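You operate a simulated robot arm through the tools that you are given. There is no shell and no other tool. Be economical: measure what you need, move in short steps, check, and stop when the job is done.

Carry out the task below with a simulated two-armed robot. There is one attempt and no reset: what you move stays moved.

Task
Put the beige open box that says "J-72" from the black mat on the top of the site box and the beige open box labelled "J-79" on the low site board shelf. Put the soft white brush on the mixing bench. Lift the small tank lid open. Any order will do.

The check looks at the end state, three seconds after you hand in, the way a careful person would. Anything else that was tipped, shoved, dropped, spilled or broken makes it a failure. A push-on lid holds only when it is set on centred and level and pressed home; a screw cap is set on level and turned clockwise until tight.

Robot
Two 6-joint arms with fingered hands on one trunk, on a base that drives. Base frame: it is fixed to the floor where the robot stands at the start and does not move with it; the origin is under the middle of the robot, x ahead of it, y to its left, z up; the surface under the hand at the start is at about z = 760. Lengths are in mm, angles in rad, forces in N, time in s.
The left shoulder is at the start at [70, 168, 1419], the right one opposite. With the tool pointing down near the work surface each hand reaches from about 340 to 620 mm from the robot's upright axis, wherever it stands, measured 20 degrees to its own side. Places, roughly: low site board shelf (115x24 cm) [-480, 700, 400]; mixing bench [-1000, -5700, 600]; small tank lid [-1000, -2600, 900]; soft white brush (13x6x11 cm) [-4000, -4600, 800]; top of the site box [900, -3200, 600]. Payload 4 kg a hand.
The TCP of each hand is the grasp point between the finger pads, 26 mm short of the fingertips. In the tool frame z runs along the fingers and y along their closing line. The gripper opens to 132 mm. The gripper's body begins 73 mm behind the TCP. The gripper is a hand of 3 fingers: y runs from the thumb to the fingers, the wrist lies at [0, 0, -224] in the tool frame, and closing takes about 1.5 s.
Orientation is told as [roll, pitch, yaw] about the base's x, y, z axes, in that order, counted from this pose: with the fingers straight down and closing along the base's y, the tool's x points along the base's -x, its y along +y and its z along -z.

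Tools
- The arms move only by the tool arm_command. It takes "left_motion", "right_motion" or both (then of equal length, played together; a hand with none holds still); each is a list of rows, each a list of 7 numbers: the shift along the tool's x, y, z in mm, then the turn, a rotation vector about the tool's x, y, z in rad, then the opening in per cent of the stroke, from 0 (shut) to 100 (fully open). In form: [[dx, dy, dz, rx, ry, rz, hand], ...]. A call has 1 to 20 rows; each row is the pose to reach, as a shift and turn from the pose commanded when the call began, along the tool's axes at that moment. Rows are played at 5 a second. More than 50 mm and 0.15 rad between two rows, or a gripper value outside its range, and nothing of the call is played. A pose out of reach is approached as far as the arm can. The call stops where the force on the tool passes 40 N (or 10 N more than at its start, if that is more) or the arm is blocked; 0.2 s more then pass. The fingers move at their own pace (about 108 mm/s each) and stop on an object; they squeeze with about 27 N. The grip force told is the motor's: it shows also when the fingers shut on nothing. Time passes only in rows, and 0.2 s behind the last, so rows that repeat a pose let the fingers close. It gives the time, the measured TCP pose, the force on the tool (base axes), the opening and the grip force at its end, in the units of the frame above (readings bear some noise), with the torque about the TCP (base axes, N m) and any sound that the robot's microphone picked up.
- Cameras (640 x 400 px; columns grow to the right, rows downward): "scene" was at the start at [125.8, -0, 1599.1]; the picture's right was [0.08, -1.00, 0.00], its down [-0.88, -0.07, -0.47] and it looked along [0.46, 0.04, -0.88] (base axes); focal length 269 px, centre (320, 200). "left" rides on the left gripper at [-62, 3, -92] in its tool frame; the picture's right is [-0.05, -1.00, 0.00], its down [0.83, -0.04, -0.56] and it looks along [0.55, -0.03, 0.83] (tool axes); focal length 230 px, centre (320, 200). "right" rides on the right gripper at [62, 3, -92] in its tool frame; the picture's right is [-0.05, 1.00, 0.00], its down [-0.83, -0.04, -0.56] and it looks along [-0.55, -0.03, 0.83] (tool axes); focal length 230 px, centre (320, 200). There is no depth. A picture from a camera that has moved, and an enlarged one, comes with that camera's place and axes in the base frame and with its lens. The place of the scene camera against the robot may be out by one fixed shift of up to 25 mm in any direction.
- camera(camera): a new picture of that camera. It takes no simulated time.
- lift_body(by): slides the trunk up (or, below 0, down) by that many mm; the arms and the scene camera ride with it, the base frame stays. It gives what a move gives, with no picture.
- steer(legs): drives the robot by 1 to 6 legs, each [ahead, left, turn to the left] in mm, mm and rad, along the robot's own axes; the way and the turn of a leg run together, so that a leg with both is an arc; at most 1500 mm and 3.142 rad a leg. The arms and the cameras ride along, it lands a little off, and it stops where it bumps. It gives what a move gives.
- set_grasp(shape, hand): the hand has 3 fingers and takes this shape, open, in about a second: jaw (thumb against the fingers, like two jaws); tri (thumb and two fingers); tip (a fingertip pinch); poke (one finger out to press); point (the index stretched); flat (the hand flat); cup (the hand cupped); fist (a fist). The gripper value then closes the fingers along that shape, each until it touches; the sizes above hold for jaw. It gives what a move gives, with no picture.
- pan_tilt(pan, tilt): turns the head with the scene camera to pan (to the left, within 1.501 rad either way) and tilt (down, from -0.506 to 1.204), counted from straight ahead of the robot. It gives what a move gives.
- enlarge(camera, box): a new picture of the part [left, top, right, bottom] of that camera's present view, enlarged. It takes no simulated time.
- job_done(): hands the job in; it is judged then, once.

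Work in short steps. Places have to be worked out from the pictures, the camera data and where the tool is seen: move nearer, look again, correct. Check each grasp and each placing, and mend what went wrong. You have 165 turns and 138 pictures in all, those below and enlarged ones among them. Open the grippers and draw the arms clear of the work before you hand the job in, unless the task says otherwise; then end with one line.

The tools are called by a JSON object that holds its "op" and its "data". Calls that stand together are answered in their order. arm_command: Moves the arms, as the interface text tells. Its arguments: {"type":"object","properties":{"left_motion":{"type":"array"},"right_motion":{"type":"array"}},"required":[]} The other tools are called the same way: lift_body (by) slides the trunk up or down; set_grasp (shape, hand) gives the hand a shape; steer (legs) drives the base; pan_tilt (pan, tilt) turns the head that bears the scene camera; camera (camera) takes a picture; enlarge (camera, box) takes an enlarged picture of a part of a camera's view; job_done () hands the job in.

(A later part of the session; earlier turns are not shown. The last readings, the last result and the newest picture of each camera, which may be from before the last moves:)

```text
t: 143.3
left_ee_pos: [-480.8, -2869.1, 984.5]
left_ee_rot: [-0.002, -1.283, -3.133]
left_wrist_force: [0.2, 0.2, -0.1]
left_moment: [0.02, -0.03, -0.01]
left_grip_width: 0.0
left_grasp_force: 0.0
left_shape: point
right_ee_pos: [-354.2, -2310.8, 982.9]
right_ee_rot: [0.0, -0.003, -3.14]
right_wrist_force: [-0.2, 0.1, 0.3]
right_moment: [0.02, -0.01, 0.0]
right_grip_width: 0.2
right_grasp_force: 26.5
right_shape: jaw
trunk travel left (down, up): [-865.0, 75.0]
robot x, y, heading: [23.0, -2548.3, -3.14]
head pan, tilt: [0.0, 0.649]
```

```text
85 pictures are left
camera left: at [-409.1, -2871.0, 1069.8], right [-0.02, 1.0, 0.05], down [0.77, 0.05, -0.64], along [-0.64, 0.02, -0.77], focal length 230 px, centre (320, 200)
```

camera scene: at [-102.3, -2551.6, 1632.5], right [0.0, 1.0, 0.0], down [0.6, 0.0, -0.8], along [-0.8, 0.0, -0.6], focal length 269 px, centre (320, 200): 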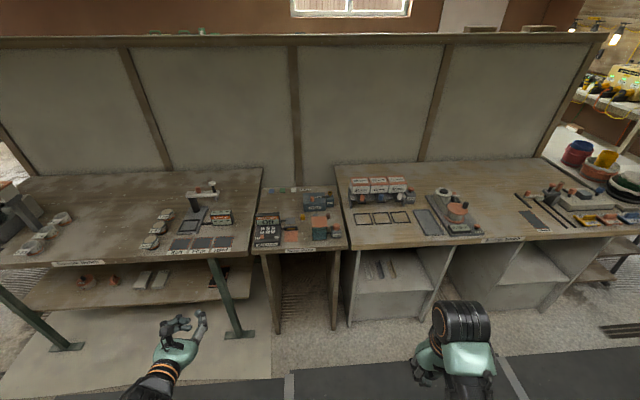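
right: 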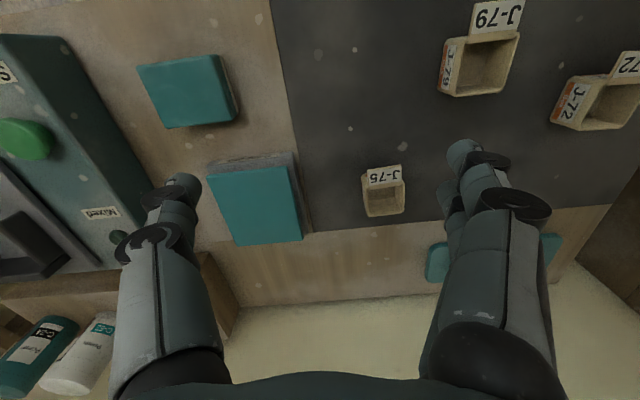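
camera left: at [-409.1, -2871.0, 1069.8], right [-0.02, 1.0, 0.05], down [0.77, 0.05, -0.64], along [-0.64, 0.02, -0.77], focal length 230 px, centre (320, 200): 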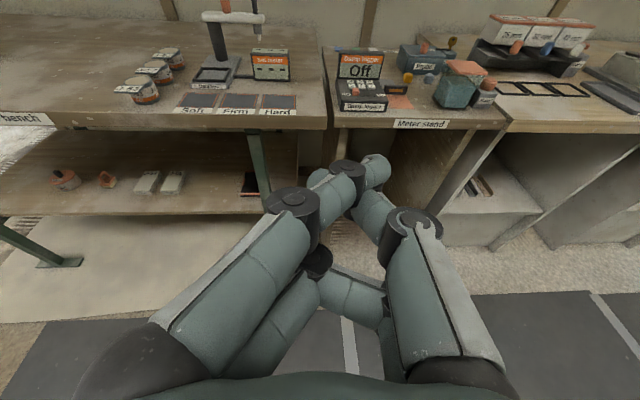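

That shape has crossed fingers and no clear single tip. I'll compare with "tip" on the left hand and the closed jaw on the right.

{"op": "set_grasp", "data": {"hand": "left", "shape": "tip"}}

{"op": "camera", "data": {"camera": "left"}}

{"op": "camera", "data": {"camera": "right"}}

```text
t: 144.2
left_ee_pos: [-478.4, -2869.0, 984.6]
left_ee_rot: [-0.002, -1.285, -3.133]
left_wrist_force: [0.4, -0.3, -0.1]
left_moment: [0.0, -0.01, -0.04]
left_grip_width: 95.0
left_grasp_force: 0.0
left_shape: tip
right_ee_pos: [-353.5, -2310.6, 981.9]
right_ee_rot: [0.0, -0.003, -3.14]
right_wrist_force: [-0.8, 0.0, -0.6]
right_moment: [-0.02, 0.02, 0.0]
right_grip_width: 0.0
right_grasp_force: 27.2
right_shape: jaw
trunk travel left (down, up): [-865.0, 75.0]
robot x, y, heading: [18.0, -2547.0, -3.142]
head pan, tilt: [0.0, 0.649]
```

```text
84 pictures are left
camera left: at [-409.1, -2870.9, 1069.8], right [-0.02, 1.0, 0.05], down [0.77, 0.05, -0.64], along [-0.64, 0.02, -0.77], focal length 230 px, centre (320, 200)
```

left: 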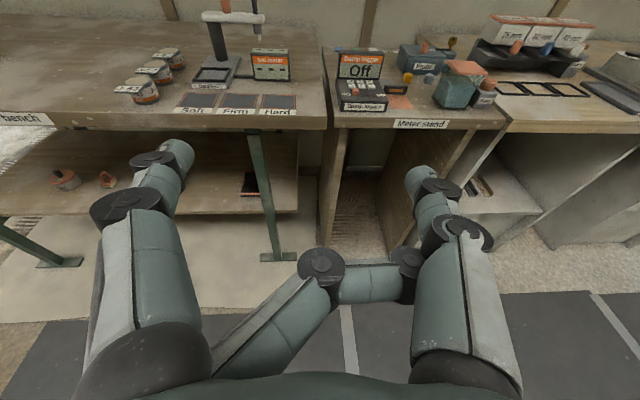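

```text
83 pictures are left
camera right: at [-291.8, -2313.5, 1073.3], right [-0.05, -1.0, 0.0], down [-0.83, 0.04, 0.56], along [-0.56, 0.03, -0.83], focal length 230 px, centre (320, 200)
```

right: 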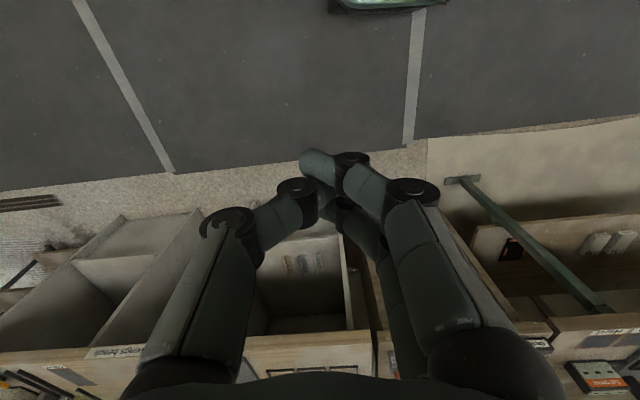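

"Tip" gives one clean finger against the thumb. I'll pinch the sides of the tab with it, closing along y, which is parallel to the hinge, so the lid can pivot in the grip. I'm driving so the left hand stands in front of the tank, well above it.

{"op": "steer", "data": {"legs": [[0, -318, 0], [300, 0, 0]]}}

{"op": "arm_command", "data": {"left_motion": [[0, 0, 0, 0, 0, 0, 40], [0, 0, 0, 0, 0, 0, 40], [0, 0, 0, 0, 0, 0, 40], [0, 0, 0, 0, 0, 0, 40]]}}

{"op": "camera", "data": {"camera": "left"}}

{"op": "camera", "data": {"camera": "scene"}}

```text
t: 148.0
left_ee_pos: [-780.1, -2551.5, 984.9]
left_ee_rot: [0.0, -1.286, -3.135]
left_wrist_force: [-0.6, 0.5, 0.4]
left_moment: [-0.02, 0.06, 0.0]
left_grip_width: 95.0
left_grasp_force: 0.1
left_shape: tip
right_ee_pos: [-653.2, -1993.8, 982.6]
right_ee_rot: [0.0, -0.005, -3.141]
right_wrist_force: [0.0, 0.2, -1.9]
right_moment: [0.01, 0.01, -0.01]
right_grip_width: 0.1
right_grasp_force: 27.3
right_shape: jaw
trunk travel left (down, up): [-865.0, 75.0]
robot x, y, heading: [-281.2, -2232.6, -3.142]
head pan, tilt: [0.0, 0.649]
```

```text
t: 149.0
left_ee_pos: [-780.4, -2553.2, 984.7]
left_ee_rot: [-0.001, -1.283, -3.135]
left_wrist_force: [-0.8, -0.4, 0.3]
left_moment: [-0.02, 0.0, -0.01]
left_grip_width: 17.3
left_grasp_force: 0.0
left_shape: tip
right_ee_pos: [-653.9, -1992.5, 982.1]
right_ee_rot: [0.001, -0.003, -3.14]
right_wrist_force: [1.0, -0.6, 0.1]
right_moment: [0.0, 0.01, -0.03]
right_grip_width: 0.0
right_grasp_force: 27.0
right_shape: jaw
trunk travel left (down, up): [-865.0, 75.0]
robot x, y, heading: [-278.2, -2226.8, -3.14]
head pan, tilt: [0.0, 0.649]
```

```text
82 pictures are left
camera left: at [-709.3, -2553.8, 1069.9], right [-0.02, 1.0, 0.05], down [0.77, 0.05, -0.64], along [-0.64, 0.02, -0.77], focal length 230 px, centre (320, 200)
```

left: 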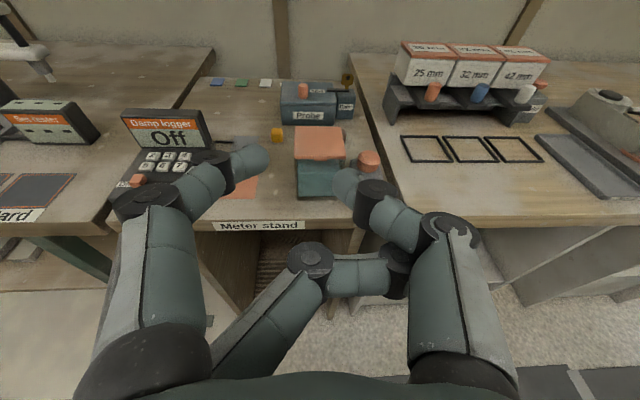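

```text
81 pictures are left
camera scene: at [-402.4, -2234.6, 1632.6], right [0.0, 1.0, 0.0], down [0.6, 0.0, -0.8], along [-0.8, 0.0, -0.6], focal length 269 px, centre (320, 200)
```

scene: 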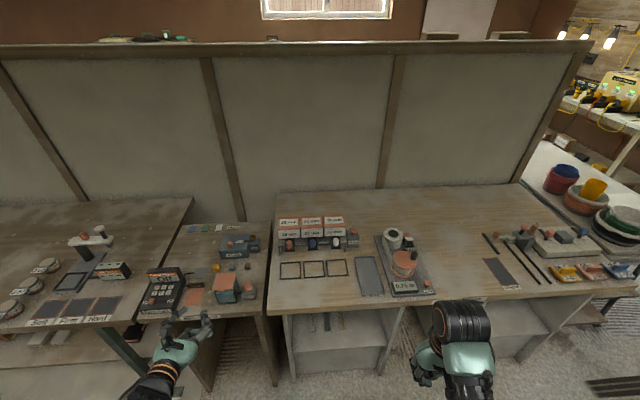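

The tank is straight ahead. I'll close the fingertips to see where they meet, and enlarge the tank.

{"op": "arm_command", "data": {"left_motion": [[0, 0, 0, 0, 0, 0, 0], [0, 0, 0, 0, 0, 0, 0], [0, 0, 0, 0, 0, 0, 0], [0, 0, 0, 0, 0, 0, 0], [0, 0, 0, 0, 0, 0, 0]]}}

{"op": "enlarge", "data": {"camera": "left", "box": [200, 60, 440, 210]}}

```text
t: 150.2
left_ee_pos: [-780.0, -2552.1, 984.3]
left_ee_rot: [-0.003, -1.286, -3.132]
left_wrist_force: [-0.1, -0.9, -0.4]
left_moment: [0.03, 0.0, -0.01]
left_grip_width: 0.0
left_grasp_force: 26.6
left_shape: tip
right_ee_pos: [-654.2, -1993.0, 983.2]
right_ee_rot: [0.0, -0.003, -3.138]
right_wrist_force: [0.6, 0.6, 0.3]
right_moment: [0.01, 0.01, -0.03]
right_grip_width: 0.0
right_grasp_force: 27.0
right_shape: jaw
trunk travel left (down, up): [-865.0, 75.0]
robot x, y, heading: [-277.4, -2229.7, -3.138]
head pan, tilt: [0.0, 0.649]
```

```text
2.67 times, centred on (320, 135) of left
camera zoom: at [-709.6, -2553.8, 1069.7], right [-0.02, 1.0, 0.05], down [0.77, 0.05, -0.64], along [-0.64, 0.02, -0.77], focal length 614 px, centre (320, 373)
```

zoom: 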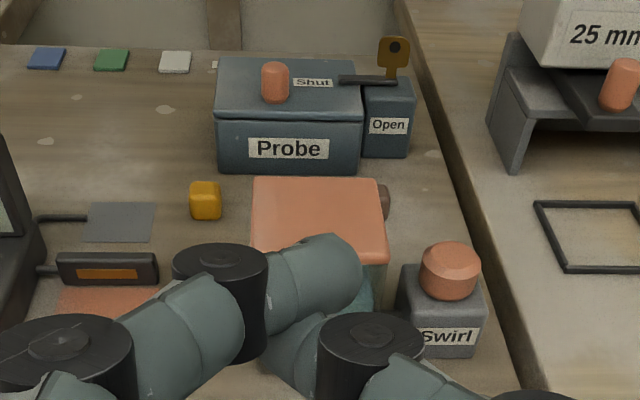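

The fingertips cross rather than meet, so a side pinch is unreliable. I'll use the jaw instead, rolled 90° so it closes vertically, with the thumb under the tab and the fingers above. Rolling in the free air here.

{"op": "set_grasp", "data": {"hand": "left", "shape": "jaw"}}

{"op": "arm_command", "data": {"left_motion": [[0, 0, 0, 0, 0, 0.14, 40], [0, 0, 0, 0, 0, 0.28, 40], [0, 0, 0, 0, 0, 0.42, 40], [0, 0, 0, 0, 0, 0.56, 40], [0, 0, 0, 0, 0, 0.7, 40], [0, 0, 0, 0, 0, 0.84, 40], [0, 0, 0, 0, 0, 0.98, 40], [0, 0, 0, 0, 0, 1.12, 40], [0, 0, 0, 0, 0, 1.26, 40], [0, 0, 0, 0, 0, 1.4, 40], [0, 0, 0, 0, 0, 1.5, 40], [0, 0, 0, 0, 0, 1.57, 40], [0, 0, 0, 0, 0, 1.57, 40]]}}

{"op": "camera", "data": {"camera": "left"}}

{"op": "camera", "data": {"camera": "scene"}}

```text
t: 151.1
left_ee_pos: [-781.1, -2551.4, 983.8]
left_ee_rot: [0.0, -1.284, -3.133]
left_wrist_force: [-0.1, -0.3, 0.6]
left_moment: [0.02, 0.0, 0.02]
left_grip_width: 131.7
left_grasp_force: 0.0
left_shape: jaw
right_ee_pos: [-654.1, -1994.6, 981.9]
right_ee_rot: [0.0, -0.003, -3.139]
right_wrist_force: [0.0, 0.6, 0.8]
right_moment: [0.0, -0.03, -0.01]
right_grip_width: 0.0
right_grasp_force: 26.4
right_shape: jaw
trunk travel left (down, up): [-865.0, 75.0]
robot x, y, heading: [-279.9, -2228.9, -3.145]
head pan, tilt: [0.0, 0.649]
```

```text
t: 153.9
left_ee_pos: [-780.8, -2552.8, 985.2]
left_ee_rot: [1.284, 0.001, 1.578]
left_wrist_force: [0.3, 0.2, -0.1]
left_moment: [0.02, -0.01, -0.01]
left_grip_width: 53.5
left_grasp_force: 0.1
left_shape: jaw
right_ee_pos: [-653.7, -1993.3, 981.8]
right_ee_rot: [0.0, -0.003, -3.138]
right_wrist_force: [0.0, -0.7, 0.6]
right_moment: [-0.01, 0.03, 0.02]
right_grip_width: 0.0
right_grasp_force: 27.2
right_shape: jaw
trunk travel left (down, up): [-865.0, 75.0]
robot x, y, heading: [-277.2, -2229.8, -3.137]
head pan, tilt: [0.0, 0.649]
```

```text
79 pictures are left
camera left: at [-693.9, -2488.9, 1013.8], right [0.28, 0.05, -0.96], down [0.55, -0.83, 0.11], along [-0.79, -0.56, -0.26], focal length 230 px, centre (320, 200)
```

left: 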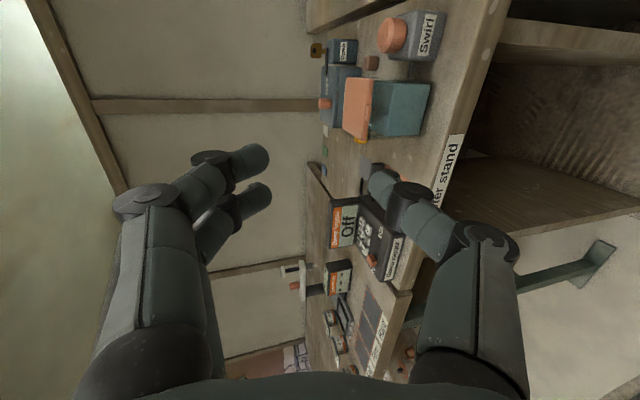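

```text
78 pictures are left
camera scene: at [-402.9, -2234.6, 1632.5], right [0.0, 1.0, 0.0], down [0.6, 0.0, -0.8], along [-0.8, 0.0, -0.6], focal length 269 px, centre (320, 200)
```

scene: 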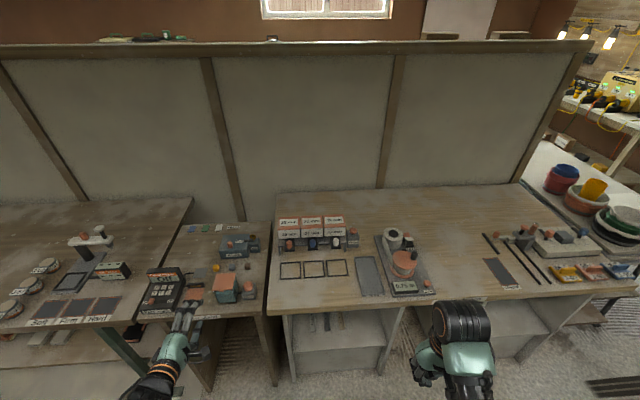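

The roll worked. I'll enlarge the tank in this side view to find the tab and the lid's thickness.

{"op": "enlarge", "data": {"camera": "left", "box": [310, 40, 470, 140]}}

{"op": "enlarge", "data": {"camera": "scene", "box": [180, 240, 280, 302]}}

```text
4.00 times, centred on (390, 90) of left
camera zoom: at [-693.9, -2488.9, 1013.8], right [0.28, 0.05, -0.96], down [0.55, -0.83, 0.11], along [-0.79, -0.56, -0.26], focal length 920 px, centre (40, 640)
```

zoom: 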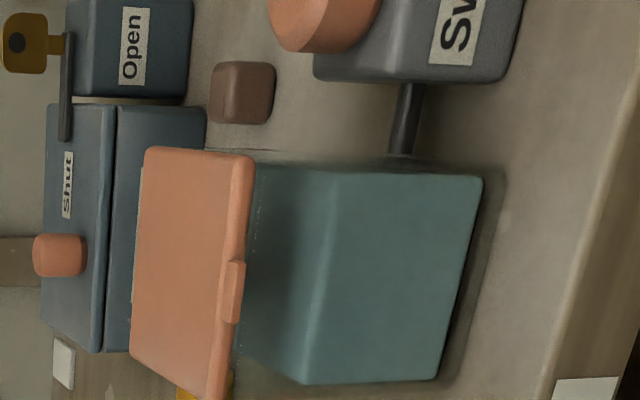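

```text
6.40 times, centred on (230, 271) of scene
camera zoom: at [-402.9, -2234.6, 1632.5], right [0.0, 1.0, 0.0], down [0.6, 0.0, -0.8], along [-0.8, 0.0, -0.6], focal length 1720 px, centre (896, -254)
```

zoom: 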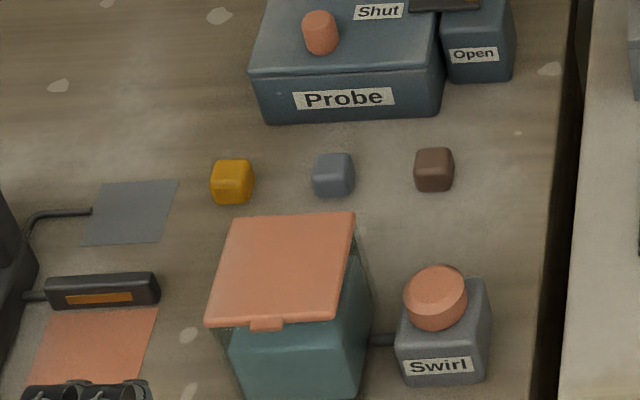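

Triangulation gives the tab at about (-906, -2546, 900), with the hinge near x=-970 and a 63 mm wide lid that overhangs at the front. I'll go to a pre-grasp 45 mm short of it with the jaw open 40 mm.

{"op": "arm_command", "data": {"left_motion": [[-2, -15, 25, 0, 0, 0, 30], [-4, -30, 50, 0, 0, 0, 30], [-7, -46, 75, 0, 0, 0, 30], [-7, -46, 75, 0, 0, 0, 30]]}}

{"op": "camera", "data": {"camera": "left"}}

{"op": "enlarge", "data": {"camera": "scene", "box": [170, 245, 270, 307]}}

```text
t: 154.9
left_ee_pos: [-836.4, -2544.9, 924.1]
left_ee_rot: [1.282, 0.009, 1.572]
left_wrist_force: [-0.7, 0.2, 0.4]
left_moment: [0.01, 0.0, 0.0]
left_grip_width: 39.8
left_grasp_force: 0.1
left_shape: jaw
left hand out of reach, approached as far as the arm can: row 3, 4
right_ee_pos: [-654.7, -1992.0, 981.5]
right_ee_rot: [0.0, -0.003, -3.139]
right_wrist_force: [-0.6, 0.7, -0.3]
right_moment: [-0.03, -0.02, 0.0]
right_grip_width: 0.0
right_grasp_force: 27.2
right_shape: jaw
trunk travel left (down, up): [-865.0, 75.0]
robot x, y, heading: [-279.4, -2233.5, -3.141]
head pan, tilt: [0.0, 0.649]
```

```text
75 pictures are left
camera left: at [-747.7, -2482.1, 953.7], right [0.28, 0.04, -0.96], down [0.55, -0.83, 0.13], along [-0.79, -0.56, -0.26], focal length 230 px, centre (320, 200)
```

left: 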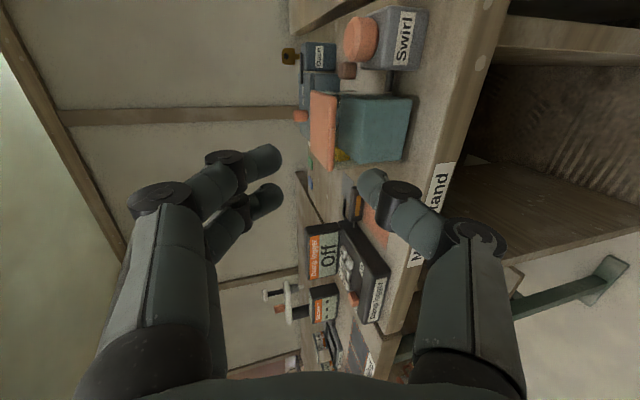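

```text
6.40 times, centred on (220, 276) of scene
camera zoom: at [-402.9, -2234.6, 1632.5], right [0.0, 1.0, 0.0], down [0.6, 0.0, -0.8], along [-0.8, 0.0, -0.6], focal length 1720 px, centre (960, -286)
```

zoom: 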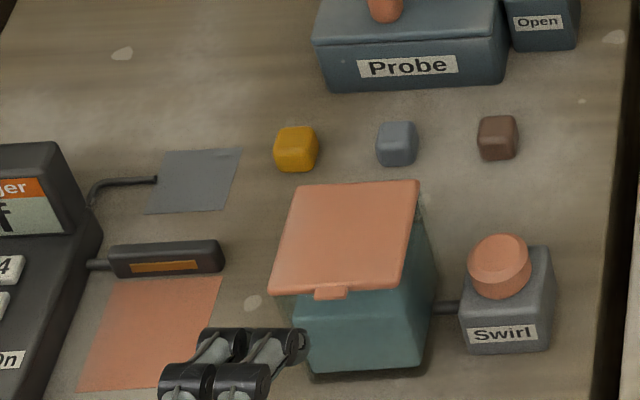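

I've hit the arm's reach, so the base should do the rest. I'll enlarge to confirm the tab before moving.

{"op": "enlarge", "data": {"camera": "left", "box": [240, 60, 440, 210]}}

```text
2.67 times, centred on (340, 135) of left
camera zoom: at [-747.7, -2482.1, 953.7], right [0.28, 0.04, -0.96], down [0.55, -0.83, 0.13], along [-0.79, -0.56, -0.26], focal length 614 px, centre (267, 373)
```

zoom: 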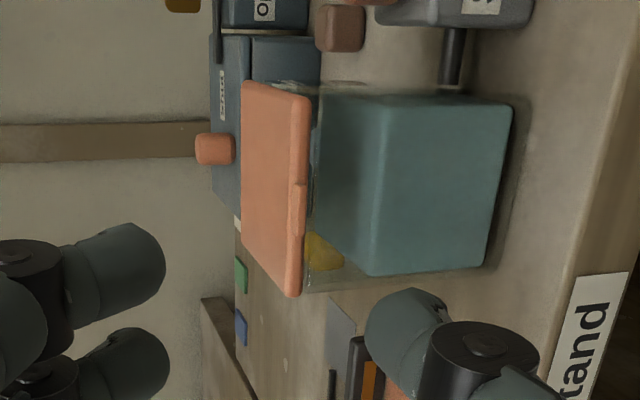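

The tank is clear glass and the lid's front edge lies at about z=895, y=-2541, x=-908. I'll retract the arm 60 mm for margin, lower the trunk 22, and approach with the base.

{"op": "arm_command", "data": {"left_motion": [[-2, -8, -28, 0, 0, 0, 30], [-4, -17, -57, 0, 0, 0, 30], [-4, -17, -57, 0, 0, 0, 30]]}}

{"op": "lift_body", "data": {"by": -22}}

{"op": "steer", "data": {"legs": [[75, 0, 0]]}}

{"op": "enlarge", "data": {"camera": "left", "box": [220, 60, 460, 210]}}

{"op": "enlarge", "data": {"camera": "scene", "box": [140, 255, 270, 335]}}

```text
t: 155.7
left_ee_pos: [-776.0, -2538.8, 924.6]
left_ee_rot: [1.286, -0.008, 1.581]
left_wrist_force: [-0.3, 0.1, -0.7]
left_moment: [-0.05, 0.01, -0.03]
left_grip_width: 39.9
left_grasp_force: 0.1
left_shape: jaw
left hand out of reach, approached as far as the arm can: row 2
right_ee_pos: [-654.3, -1994.4, 982.5]
right_ee_rot: [-0.001, -0.003, -3.14]
right_wrist_force: [-0.3, 0.4, 0.8]
right_moment: [0.03, 0.03, 0.0]
right_grip_width: 0.0
right_grasp_force: 27.1
right_shape: jaw
trunk travel left (down, up): [-865.0, 75.0]
robot x, y, heading: [-276.8, -2228.8, -3.139]
head pan, tilt: [0.0, 0.649]
```

```text
t: 156.4
left_ee_pos: [-775.3, -2540.9, 901.1]
left_ee_rot: [1.285, -0.003, 1.577]
left_wrist_force: [0.2, 0.0, 0.9]
left_moment: [-0.01, 0.04, -0.01]
left_grip_width: 40.0
left_grasp_force: 0.1
left_shape: jaw
right_ee_pos: [-653.4, -1995.1, 960.1]
right_ee_rot: [0.0, -0.005, -3.139]
right_wrist_force: [1.1, 0.0, 0.7]
right_moment: [0.02, 0.03, 0.02]
right_grip_width: 0.0
right_grasp_force: 27.2
right_shape: jaw
trunk travel left (down, up): [-843.0, 97.0]
robot x, y, heading: [-280.8, -2229.7, -3.143]
head pan, tilt: [0.0, 0.649]
```

```text
t: 157.4
left_ee_pos: [-846.8, -2540.1, 902.7]
left_ee_rot: [1.285, -0.002, 1.579]
left_wrist_force: [-0.1, -0.1, -0.3]
left_moment: [0.0, 0.04, -0.01]
left_grip_width: 40.0
left_grasp_force: 0.1
left_shape: jaw
right_ee_pos: [-724.7, -1993.0, 962.2]
right_ee_rot: [0.0, -0.007, -3.139]
right_wrist_force: [0.1, 0.0, -0.4]
right_moment: [0.0, 0.02, 0.0]
right_grip_width: 0.0
right_grasp_force: 27.1
right_shape: jaw
trunk travel left (down, up): [-843.0, 97.0]
robot x, y, heading: [-353.4, -2230.1, -3.134]
head pan, tilt: [0.0, 0.649]
```

```text
2.67 times, centred on (340, 135) of left
camera zoom: at [-759.8, -2477.4, 932.5], right [0.28, 0.06, -0.96], down [0.55, -0.83, 0.11], along [-0.79, -0.56, -0.26], focal length 614 px, centre (267, 373)
```

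zoom: 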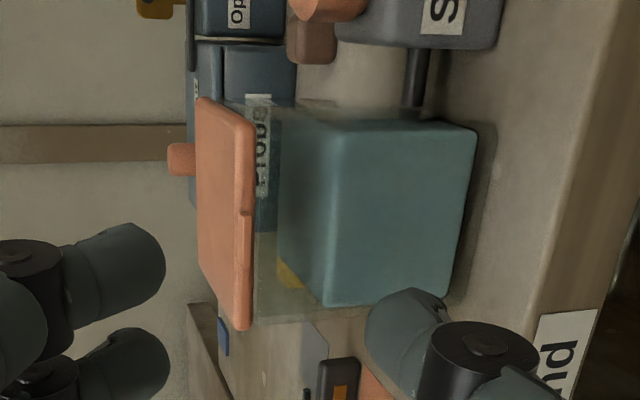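

```text
4.92 times, centred on (205, 295) of scene
camera zoom: at [-472.2, -2234.9, 1611.0], right [0.0, 1.0, 0.0], down [0.6, 0.0, -0.8], along [-0.8, 0.0, -0.6], focal length 1323 px, centre (886, -268)
```

zoom: 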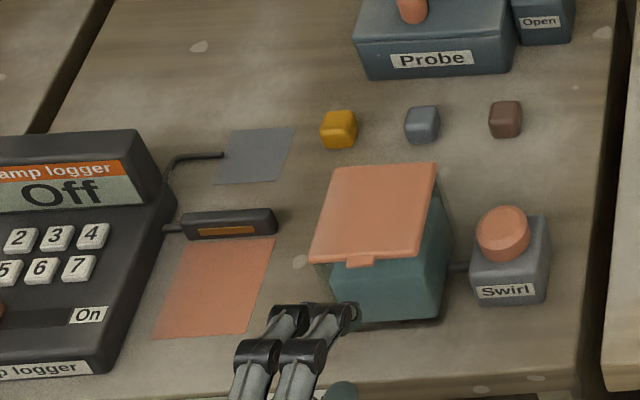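

The newest view puts the lid's front edge at about x=-918, y=-2542, z=889. Tips are level with it within a few mm. I'll lower 6 mm and drive in 40 mm so the thumb comes under the tab.

{"op": "lift_body", "data": {"by": -6}}

{"op": "steer", "data": {"legs": [[38, 0, 0]]}}

{"op": "camera", "data": {"camera": "left"}}

{"op": "enlarge", "data": {"camera": "scene", "box": [140, 255, 270, 335]}}

```text
t: 158.0
left_ee_pos: [-847.4, -2541.0, 895.9]
left_ee_rot: [1.287, -0.001, 1.576]
left_wrist_force: [1.1, 0.3, 0.8]
left_moment: [-0.03, 0.02, 0.02]
left_grip_width: 39.7
left_grasp_force: 0.0
left_shape: jaw
right_ee_pos: [-726.4, -1993.8, 954.5]
right_ee_rot: [0.0, -0.004, -3.14]
right_wrist_force: [0.4, 0.5, -0.5]
right_moment: [0.05, -0.02, 0.0]
right_grip_width: 0.0
right_grasp_force: 26.5
right_shape: jaw
trunk travel left (down, up): [-837.0, 103.0]
robot x, y, heading: [-358.1, -2232.0, -3.142]
head pan, tilt: [0.0, 0.649]
```

```text
t: 158.8
left_ee_pos: [-881.9, -2541.0, 897.9]
left_ee_rot: [1.29, -0.002, 1.577]
left_wrist_force: [-0.6, -0.1, 0.6]
left_moment: [-0.01, 0.01, -0.02]
left_grip_width: 40.0
left_grasp_force: 0.0
left_shape: jaw
right_ee_pos: [-759.8, -1993.7, 956.6]
right_ee_rot: [0.0, -0.008, -3.141]
right_wrist_force: [0.1, -0.3, 0.2]
right_moment: [0.01, 0.02, 0.01]
right_grip_width: 0.2
right_grasp_force: 27.5
right_shape: jaw
trunk travel left (down, up): [-837.0, 103.0]
robot x, y, heading: [-386.2, -2231.3, -3.142]
head pan, tilt: [0.0, 0.649]
```

```text
70 pictures are left
camera left: at [-794.9, -2477.3, 927.2], right [0.28, 0.06, -0.96], down [0.55, -0.83, 0.11], along [-0.79, -0.56, -0.26], focal length 230 px, centre (320, 200)
```

left: 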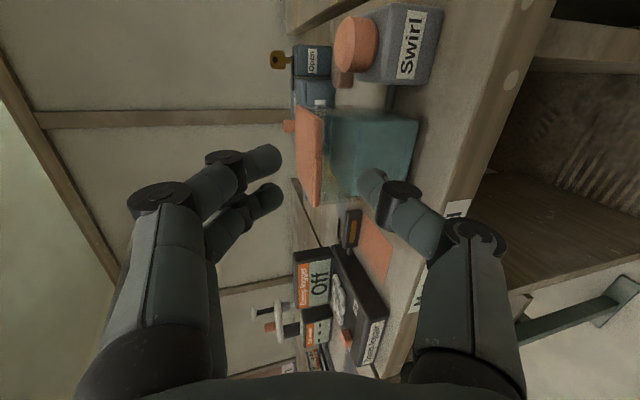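

```text
4.92 times, centred on (205, 295) of scene
camera zoom: at [-505.9, -2234.9, 1605.3], right [0.0, 1.0, 0.0], down [0.6, 0.0, -0.8], along [-0.8, 0.0, -0.6], focal length 1323 px, centre (886, -268)
```

zoom: 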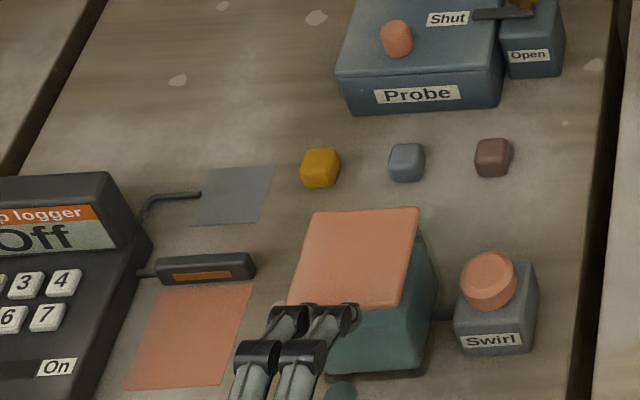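

Almost there with no contact. I'll enlarge to judge the remaining gap between thumb and tab.

{"op": "enlarge", "data": {"camera": "left", "box": [230, 90, 430, 215]}}

```text
3.20 times, centred on (330, 152) of left
camera zoom: at [-794.9, -2477.3, 927.2], right [0.28, 0.06, -0.96], down [0.55, -0.83, 0.11], along [-0.79, -0.56, -0.26], focal length 736 px, centre (288, 352)
```

zoom: 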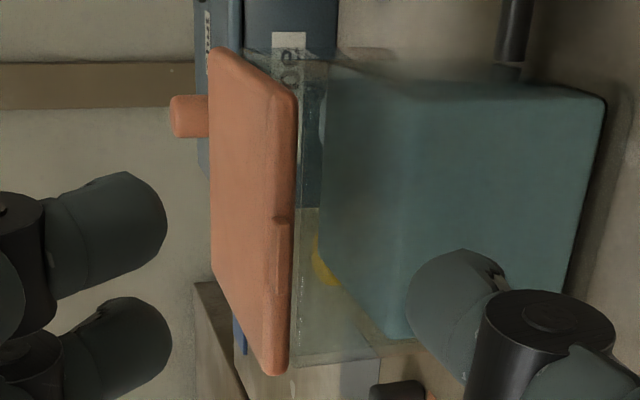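

The tab is centred in y and about 6 mm ahead of the tips. I'll ease forward 6 mm and check the force.

{"op": "arm_command", "data": {"left_motion": [[0, 1, 3, 0, 0, 0, 30], [0, 1.5, 6, 0, 0, 0, 30], [0, 1.5, 6, 0, 0, 0, 30]]}}

{"op": "enlarge", "data": {"camera": "left", "box": [230, 90, 430, 215]}}

```text
t: 159.6
left_ee_pos: [-893.7, -2540.3, 894.7]
left_ee_rot: [1.28, -0.003, 1.576]
left_wrist_force: [-0.3, 0.8, 0.1]
left_moment: [-0.03, 0.02, 0.0]
left_grip_width: 40.1
left_grasp_force: 0.1
left_shape: jaw
right_ee_pos: [-765.4, -1993.3, 955.0]
right_ee_rot: [0.001, -0.001, -3.139]
right_wrist_force: [-0.1, 0.1, 0.0]
right_moment: [0.01, -0.02, 0.02]
right_grip_width: 0.2
right_grasp_force: 26.6
right_shape: jaw
trunk travel left (down, up): [-837.0, 103.0]
robot x, y, heading: [-391.4, -2229.3, -3.138]
head pan, tilt: [0.0, 0.649]
```

```text
3.20 times, centred on (330, 152) of left
camera zoom: at [-806.4, -2477.4, 924.2], right [0.28, 0.06, -0.96], down [0.55, -0.83, 0.12], along [-0.79, -0.56, -0.27], focal length 736 px, centre (288, 352)
```

zoom: 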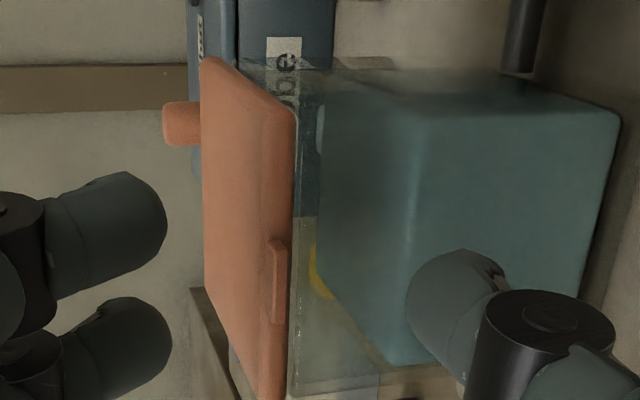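

Still free. The tab is clearly visible between finger and thumb rows. I'll raise 12 mm so the thumb nears the tab's underside, then look again.

{"op": "arm_command", "data": {"left_motion": [[0, 4, -1, 0, 0, 0, 30], [0, 8, -2, 0, 0, 0, 30], [0, 12, -3.5, 0, 0, 0, 30], [0, 12, -3.5, 0, 0, 0, 30]]}}

{"op": "enlarge", "data": {"camera": "left", "box": [230, 90, 430, 215]}}

```text
t: 160.6
left_ee_pos: [-892.1, -2541.4, 904.8]
left_ee_rot: [1.286, -0.001, 1.58]
left_wrist_force: [-0.2, 0.3, -0.5]
left_moment: [0.04, 0.02, 0.01]
left_grip_width: 40.0
left_grasp_force: 0.1
left_shape: jaw
left hand out of reach, approached as far as the arm can: row 3, 4
right_ee_pos: [-763.9, -1993.0, 954.0]
right_ee_rot: [0.001, -0.003, -3.141]
right_wrist_force: [-0.1, -0.1, -0.5]
right_moment: [-0.02, -0.03, 0.0]
right_grip_width: 0.0
right_grasp_force: 27.1
right_shape: jaw
trunk travel left (down, up): [-837.0, 103.0]
robot x, y, heading: [-389.4, -2229.6, -3.136]
head pan, tilt: [0.0, 0.649]
```

```text
3.20 times, centred on (330, 152) of left
camera zoom: at [-805.4, -2477.7, 933.3], right [0.28, 0.05, -0.96], down [0.55, -0.83, 0.11], along [-0.79, -0.56, -0.26], focal length 736 px, centre (288, 352)
```

zoom: 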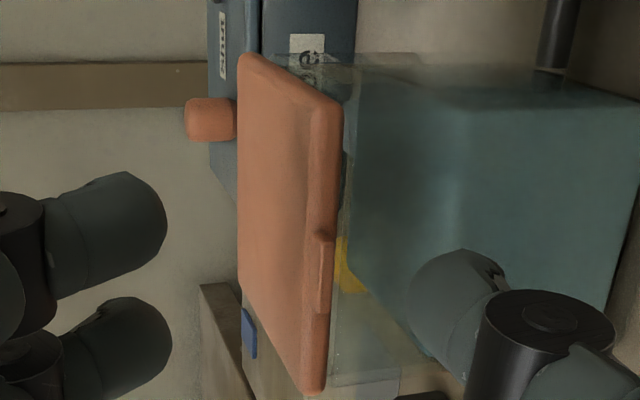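

The thumb overlaps the tab only slightly and the arm is at its upward limit in this posture. I'll bring the arm back down 8 mm and forward 8, then use the trunk for the lift.

{"op": "arm_command", "data": {"left_motion": [[2, -6, 4, 0, 0, 0, 30], [2, -8, 8, 0, 0, 0, 30], [2, -8, 10, 0, 0, 0, 30], [2, -8, 10, 0, 0, 0, 30]]}}

{"op": "lift_body", "data": {"by": 8}}

{"op": "enlarge", "data": {"camera": "left", "box": [230, 90, 430, 215]}}

```text
t: 161.6
left_ee_pos: [-900.7, -2543.7, 893.6]
left_ee_rot: [1.282, -0.002, 1.58]
left_wrist_force: [0.5, -0.5, 0.2]
left_moment: [0.01, 0.0, -0.01]
left_grip_width: 40.0
left_grasp_force: 0.0
left_shape: jaw
left hand out of reach, approached as far as the arm can: row 1, 2, 3
right_ee_pos: [-765.3, -1993.9, 953.4]
right_ee_rot: [-0.001, -0.001, -3.14]
right_wrist_force: [0.1, -0.4, 0.4]
right_moment: [-0.05, 0.01, -0.02]
right_grip_width: 0.0
right_grasp_force: 27.5
right_shape: jaw
trunk travel left (down, up): [-837.0, 103.0]
robot x, y, heading: [-391.4, -2228.3, -3.136]
head pan, tilt: [0.0, 0.649]
```

```text
t: 162.2
left_ee_pos: [-898.2, -2542.9, 900.9]
left_ee_rot: [1.283, 0.0, 1.578]
left_wrist_force: [0.1, -0.5, 0.1]
left_moment: [0.0, 0.01, 0.03]
left_grip_width: 39.8
left_grasp_force: 0.1
left_shape: jaw
right_ee_pos: [-765.4, -1993.8, 961.6]
right_ee_rot: [-0.001, -0.001, -3.139]
right_wrist_force: [0.9, -0.4, 0.0]
right_moment: [-0.02, 0.03, 0.0]
right_grip_width: 0.0
right_grasp_force: 27.1
right_shape: jaw
trunk travel left (down, up): [-845.0, 95.0]
robot x, y, heading: [-384.7, -2230.9, -3.139]
head pan, tilt: [0.0, 0.649]
```

```text
3.20 times, centred on (330, 152) of left
camera zoom: at [-812.7, -2480.2, 931.3], right [0.28, 0.06, -0.96], down [0.55, -0.83, 0.12], along [-0.79, -0.56, -0.26], focal length 736 px, centre (288, 352)
```

zoom: 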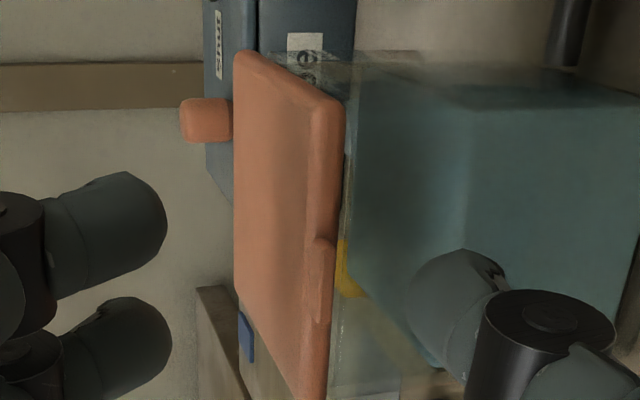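

The thumb now overlaps the tab by about 5 mm, still below it. Raising the trunk 10 mm.

{"op": "lift_body", "data": {"by": 9}}

{"op": "enlarge", "data": {"camera": "left", "box": [230, 90, 430, 215]}}

```text
t: 162.8
left_ee_pos: [-899.6, -2543.0, 911.7]
left_ee_rot: [1.284, -0.002, 1.577]
left_wrist_force: [0.1, 0.3, 0.5]
left_moment: [-0.02, -0.01, 0.02]
left_grip_width: 39.9
left_grasp_force: 0.0
left_shape: jaw
right_ee_pos: [-764.5, -1994.1, 970.5]
right_ee_rot: [-0.001, -0.001, -3.139]
right_wrist_force: [-0.2, 0.6, 0.1]
right_moment: [0.02, -0.03, 0.02]
right_grip_width: 0.0
right_grasp_force: 26.6
right_shape: jaw
trunk travel left (down, up): [-854.0, 86.0]
robot x, y, heading: [-389.7, -2229.2, -3.139]
head pan, tilt: [0.0, 0.649]
```

```text
3.20 times, centred on (330, 152) of left
camera zoom: at [-812.5, -2480.2, 940.3], right [0.28, 0.06, -0.96], down [0.55, -0.83, 0.12], along [-0.79, -0.56, -0.26], focal length 736 px, centre (288, 352)
```

zoom: 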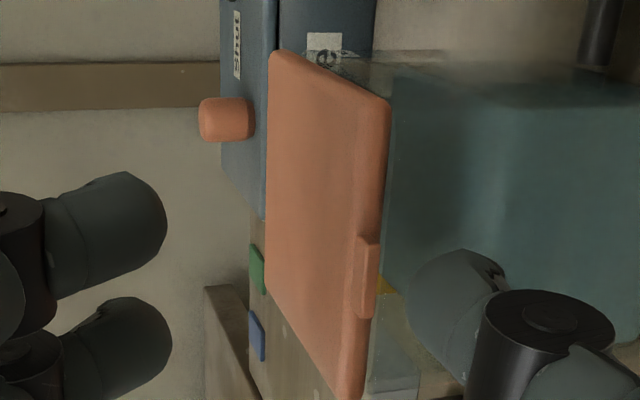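

Gap to the tab is about 6 mm. I'll raise another 8 mm and watch whether the tab moves with the thumb.

{"op": "lift_body", "data": {"by": 8}}

{"op": "enlarge", "data": {"camera": "left", "box": [230, 90, 430, 215]}}

```text
t: 163.3
left_ee_pos: [-898.7, -2543.9, 919.1]
left_ee_rot: [1.282, -0.002, 1.579]
left_wrist_force: [0.4, 0.0, 0.1]
left_moment: [-0.01, -0.01, -0.01]
left_grip_width: 40.0
left_grasp_force: 0.0
left_shape: jaw
right_ee_pos: [-764.1, -1993.3, 978.8]
right_ee_rot: [0.001, -0.006, -3.139]
right_wrist_force: [0.9, 0.3, -0.3]
right_moment: [0.03, 0.02, 0.03]
right_grip_width: 0.1
right_grasp_force: 27.3
right_shape: jaw
trunk travel left (down, up): [-862.0, 78.0]
robot x, y, heading: [-388.0, -2229.8, -3.138]
head pan, tilt: [0.0, 0.649]
```

```text
3.20 times, centred on (330, 152) of left
camera zoom: at [-812.5, -2480.2, 948.3], right [0.28, 0.06, -0.96], down [0.55, -0.83, 0.12], along [-0.79, -0.56, -0.26], focal length 736 px, centre (288, 352)
```

zoom: 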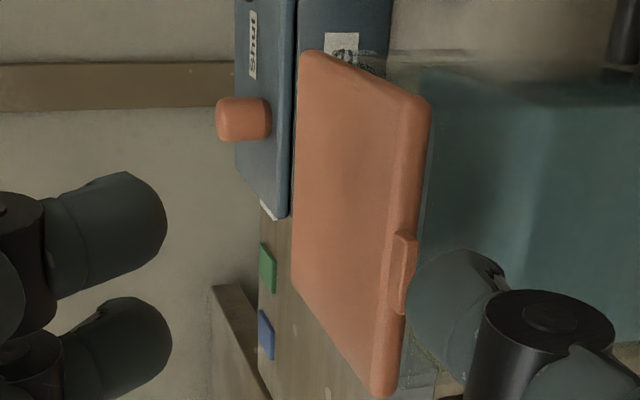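

The thumb is now at the tab's underside. Another 8 mm up.

{"op": "lift_body", "data": {"by": 8}}

{"op": "enlarge", "data": {"camera": "left", "box": [230, 90, 430, 215]}}

```text
t: 163.9
left_ee_pos: [-899.5, -2542.5, 926.2]
left_ee_rot: [1.281, -0.003, 1.578]
left_wrist_force: [-0.3, 0.8, -0.1]
left_moment: [-0.01, 0.02, -0.02]
left_grip_width: 40.0
left_grasp_force: 0.1
left_shape: jaw
right_ee_pos: [-764.9, -1993.5, 987.1]
right_ee_rot: [0.0, -0.004, -3.14]
right_wrist_force: [-0.1, -0.1, -0.1]
right_moment: [0.01, -0.02, -0.03]
right_grip_width: 0.1
right_grasp_force: 26.9
right_shape: jaw
trunk travel left (down, up): [-870.0, 70.0]
robot x, y, heading: [-388.2, -2227.0, -3.141]
head pan, tilt: [0.0, 0.649]
```

```text
3.20 times, centred on (330, 152) of left
camera zoom: at [-812.5, -2480.2, 956.3], right [0.28, 0.06, -0.96], down [0.55, -0.83, 0.12], along [-0.79, -0.56, -0.26], focal length 736 px, centre (288, 352)
```

zoom: 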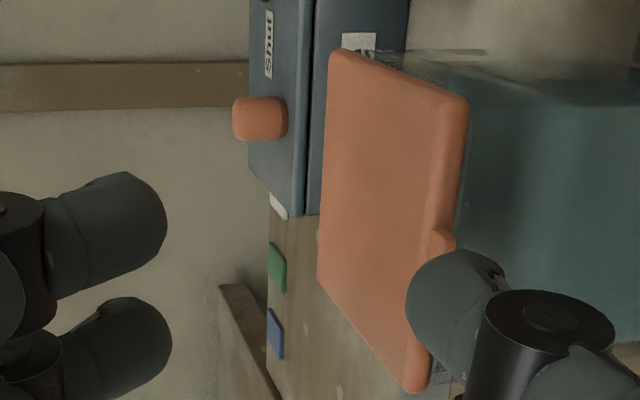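

The lid did not move; the thumb passed in front of it. The clean vertical baseline now gives the front edge at about x=-933, y=-2547, z=885. I'll go back down 34 mm, then shift 4 mm toward -y and 9 mm forward.

{"op": "lift_body", "data": {"by": -34}}

{"op": "arm_command", "data": {"left_motion": [[2, 0.5, 3, 0, 0, 0, 30], [4, 1.5, 6, 0, 0, 0, 30], [4, 3, 9, 0, 0, 0, 30], [4, 3, 9, 0, 0, 0, 30]]}}

{"op": "enlarge", "data": {"camera": "left", "box": [230, 90, 430, 215]}}

```text
t: 164.7
left_ee_pos: [-900.1, -2543.4, 892.6]
left_ee_rot: [1.283, 0.0, 1.578]
left_wrist_force: [-0.1, -0.7, -0.4]
left_moment: [-0.02, 0.02, 0.01]
left_grip_width: 39.8
left_grasp_force: 0.0
left_shape: jaw
right_ee_pos: [-763.1, -1993.0, 952.3]
right_ee_rot: [0.0, -0.005, -3.139]
right_wrist_force: [0.2, -0.9, 0.5]
right_moment: [0.01, -0.01, 0.0]
right_grip_width: 0.0
right_grasp_force: 26.8
right_shape: jaw
trunk travel left (down, up): [-836.0, 104.0]
robot x, y, heading: [-387.9, -2230.4, -3.145]
head pan, tilt: [0.0, 0.649]
```

```text
t: 165.7
left_ee_pos: [-909.9, -2548.2, 893.0]
left_ee_rot: [1.283, 0.0, 1.578]
left_wrist_force: [0.1, -0.1, -0.3]
left_moment: [-0.02, 0.0, 0.0]
left_grip_width: 40.0
left_grasp_force: 0.1
left_shape: jaw
right_ee_pos: [-764.0, -1994.4, 951.7]
right_ee_rot: [-0.001, -0.002, -3.139]
right_wrist_force: [-0.4, -0.1, -0.4]
right_moment: [0.03, 0.0, -0.02]
right_grip_width: 0.0
right_grasp_force: 27.3
right_shape: jaw
trunk travel left (down, up): [-836.0, 104.0]
robot x, y, heading: [-385.9, -2230.4, -3.142]
head pan, tilt: [0.0, 0.649]
```

```text
3.20 times, centred on (330, 152) of left
camera zoom: at [-822.2, -2484.5, 922.8], right [0.28, 0.05, -0.96], down [0.55, -0.83, 0.12], along [-0.79, -0.56, -0.26], focal length 736 px, centre (288, 352)
```

zoom: 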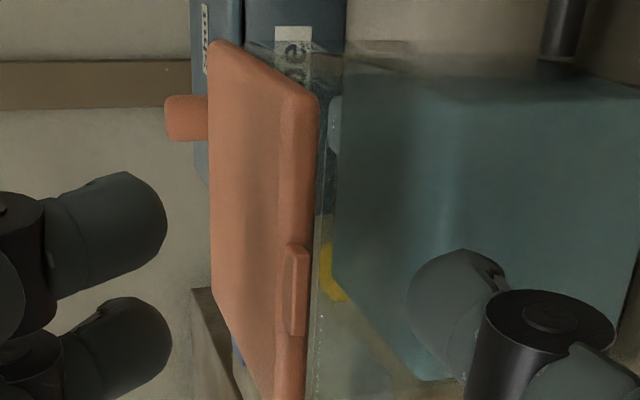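

No contact with the glass. I'll raise 18 mm, then step up with checks.

{"op": "lift_body", "data": {"by": 20}}

{"op": "lift_body", "data": {"by": 8}}

{"op": "enlarge", "data": {"camera": "left", "box": [230, 90, 430, 215]}}

```text
t: 166.4
left_ee_pos: [-909.5, -2547.5, 913.8]
left_ee_rot: [1.283, -0.002, 1.577]
left_wrist_force: [-0.1, 0.0, -0.3]
left_moment: [-0.01, -0.02, 0.0]
left_grip_width: 39.7
left_grasp_force: 0.0
left_shape: jaw
right_ee_pos: [-763.7, -1994.3, 972.8]
right_ee_rot: [0.0, -0.002, -3.14]
right_wrist_force: [-0.3, 0.5, -0.1]
right_moment: [0.0, 0.0, 0.0]
right_grip_width: 0.0
right_grasp_force: 26.5
right_shape: jaw
trunk travel left (down, up): [-856.0, 84.0]
robot x, y, heading: [-387.8, -2231.4, -3.138]
head pan, tilt: [0.0, 0.649]
```

```text
t: 166.9
left_ee_pos: [-909.1, -2547.1, 921.5]
left_ee_rot: [1.285, -0.002, 1.577]
left_wrist_force: [-0.4, 0.9, -0.3]
left_moment: [0.01, 0.01, -0.01]
left_grip_width: 39.9
left_grasp_force: 0.1
left_shape: jaw
right_ee_pos: [-763.6, -1993.8, 980.3]
right_ee_rot: [0.001, -0.004, -3.14]
right_wrist_force: [-0.2, 0.1, -1.0]
right_moment: [-0.02, -0.04, -0.02]
right_grip_width: 0.2
right_grasp_force: 26.7
right_shape: jaw
trunk travel left (down, up): [-864.0, 76.0]
robot x, y, heading: [-382.3, -2227.5, -3.136]
head pan, tilt: [0.0, 0.649]
```

```text
3.20 times, centred on (330, 152) of left
camera zoom: at [-822.0, -2484.3, 950.8], right [0.28, 0.06, -0.96], down [0.55, -0.83, 0.12], along [-0.78, -0.56, -0.26], focal length 736 px, centre (288, 352)
```

zoom: 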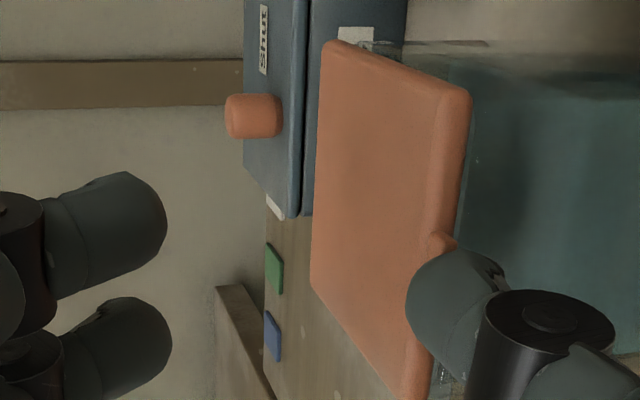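

It slipped past again with only 1–3 mm overlap, and the lid is unmoved. I'll go back down and ease 7 mm further forward until the tip nearly touches the glass.

{"op": "lift_body", "data": {"by": -26}}

{"op": "arm_command", "data": {"left_motion": [[0, 0.5, 2, 0, 0, 0, 30], [0, 1, 4, 0, 0, 0, 30], [0, 2, 6.5, 0, 0, 0, 30], [0, 2, 6.5, 0, 0, 0, 30]]}}

{"op": "enlarge", "data": {"camera": "left", "box": [230, 90, 430, 215]}}

```text
t: 167.7
left_ee_pos: [-908.8, -2547.8, 896.7]
left_ee_rot: [1.283, -0.002, 1.578]
left_wrist_force: [-0.1, 0.4, 0.2]
left_moment: [0.01, -0.02, 0.02]
left_grip_width: 40.0
left_grasp_force: 0.1
left_shape: jaw
right_ee_pos: [-764.0, -1994.1, 955.0]
right_ee_rot: [0.001, -0.002, -3.139]
right_wrist_force: [0.4, -0.3, 0.0]
right_moment: [0.0, -0.05, 0.03]
right_grip_width: 0.0
right_grasp_force: 27.4
right_shape: jaw
trunk travel left (down, up): [-838.0, 102.0]
robot x, y, heading: [-386.2, -2229.6, -3.139]
head pan, tilt: [0.0, 0.649]
```

```text
t: 168.7
left_ee_pos: [-916.3, -2547.4, 894.2]
left_ee_rot: [1.283, -0.003, 1.58]
left_wrist_force: [0.9, -0.2, 0.3]
left_moment: [0.0, -0.06, -0.02]
left_grip_width: 39.5
left_grasp_force: 0.1
left_shape: jaw
right_ee_pos: [-764.1, -1993.5, 955.6]
right_ee_rot: [0.001, -0.002, -3.14]
right_wrist_force: [0.1, -0.5, 0.1]
right_moment: [0.0, 0.01, -0.01]
right_grip_width: 0.0
right_grasp_force: 26.8
right_shape: jaw
trunk travel left (down, up): [-838.0, 102.0]
robot x, y, heading: [-387.6, -2233.2, -3.138]
head pan, tilt: [0.0, 0.649]
```

```text
3.20 times, centred on (330, 152) of left
camera zoom: at [-828.7, -2484.2, 924.7], right [0.28, 0.06, -0.96], down [0.55, -0.83, 0.12], along [-0.78, -0.56, -0.26], focal length 736 px, centre (288, 352)
```

zoom: 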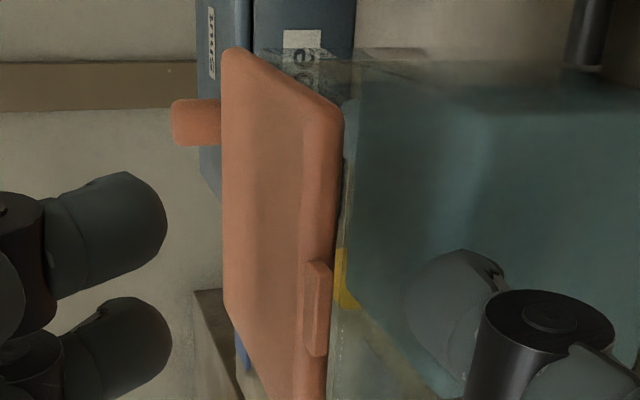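

Only a faint 0.9 N. Raising with checks.

{"op": "lift_body", "data": {"by": 16}}

{"op": "lift_body", "data": {"by": 6}}

{"op": "lift_body", "data": {"by": 6}}

{"op": "enlarge", "data": {"camera": "left", "box": [230, 90, 430, 215]}}

```text
t: 169.3
left_ee_pos: [-916.6, -2546.5, 910.3]
left_ee_rot: [1.282, 0.0, 1.58]
left_wrist_force: [2.2, -0.3, -0.8]
left_moment: [-0.03, -0.11, 0.02]
left_grip_width: 40.6
left_grasp_force: 0.0
left_shape: jaw
right_ee_pos: [-764.9, -1993.5, 970.7]
right_ee_rot: [0.0, 0.001, -3.14]
right_wrist_force: [0.2, 0.1, 1.2]
right_moment: [0.02, -0.01, -0.01]
right_grip_width: 0.0
right_grasp_force: 26.5
right_shape: jaw
trunk travel left (down, up): [-854.0, 86.0]
robot x, y, heading: [-389.8, -2230.1, -3.141]
head pan, tilt: [0.0, 0.649]
```

```text
t: 169.8
left_ee_pos: [-916.2, -2547.0, 917.8]
left_ee_rot: [1.283, 0.0, 1.579]
left_wrist_force: [1.6, 0.1, 0.6]
left_moment: [0.0, -0.05, -0.03]
left_grip_width: 40.4
left_grasp_force: 0.1
left_shape: jaw
right_ee_pos: [-763.3, -1994.0, 977.3]
right_ee_rot: [-0.001, -0.002, -3.14]
right_wrist_force: [-0.2, -0.5, -0.8]
right_moment: [-0.01, 0.0, 0.03]
right_grip_width: 0.0
right_grasp_force: 27.0
right_shape: jaw
trunk travel left (down, up): [-860.0, 80.0]
robot x, y, heading: [-387.7, -2230.4, -3.137]
head pan, tilt: [0.0, 0.649]
```

```text
t: 170.4
left_ee_pos: [-916.2, -2548.0, 923.4]
left_ee_rot: [1.282, -0.002, 1.581]
left_wrist_force: [1.2, -0.3, 0.2]
left_moment: [-0.02, 0.02, -0.01]
left_grip_width: 39.9
left_grasp_force: 0.1
left_shape: jaw
right_ee_pos: [-766.2, -1992.4, 983.5]
right_ee_rot: [0.0, -0.002, -3.14]
right_wrist_force: [-1.1, 0.3, -0.4]
right_moment: [-0.02, -0.01, 0.0]
right_grip_width: 0.1
right_grasp_force: 26.8
right_shape: jaw
trunk travel left (down, up): [-866.0, 74.0]
robot x, y, heading: [-388.7, -2225.1, -3.136]
head pan, tilt: [0.0, 0.649]
```

```text
3.20 times, centred on (330, 152) of left
camera zoom: at [-829.0, -2484.1, 953.0], right [0.28, 0.06, -0.96], down [0.55, -0.83, 0.12], along [-0.79, -0.56, -0.26], focal length 736 px, centre (288, 352)
```

zoom: 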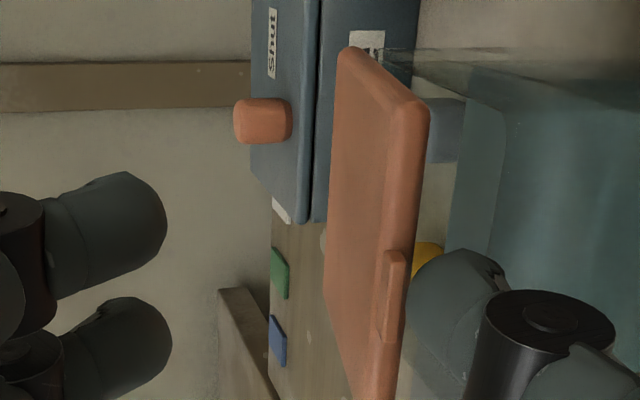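

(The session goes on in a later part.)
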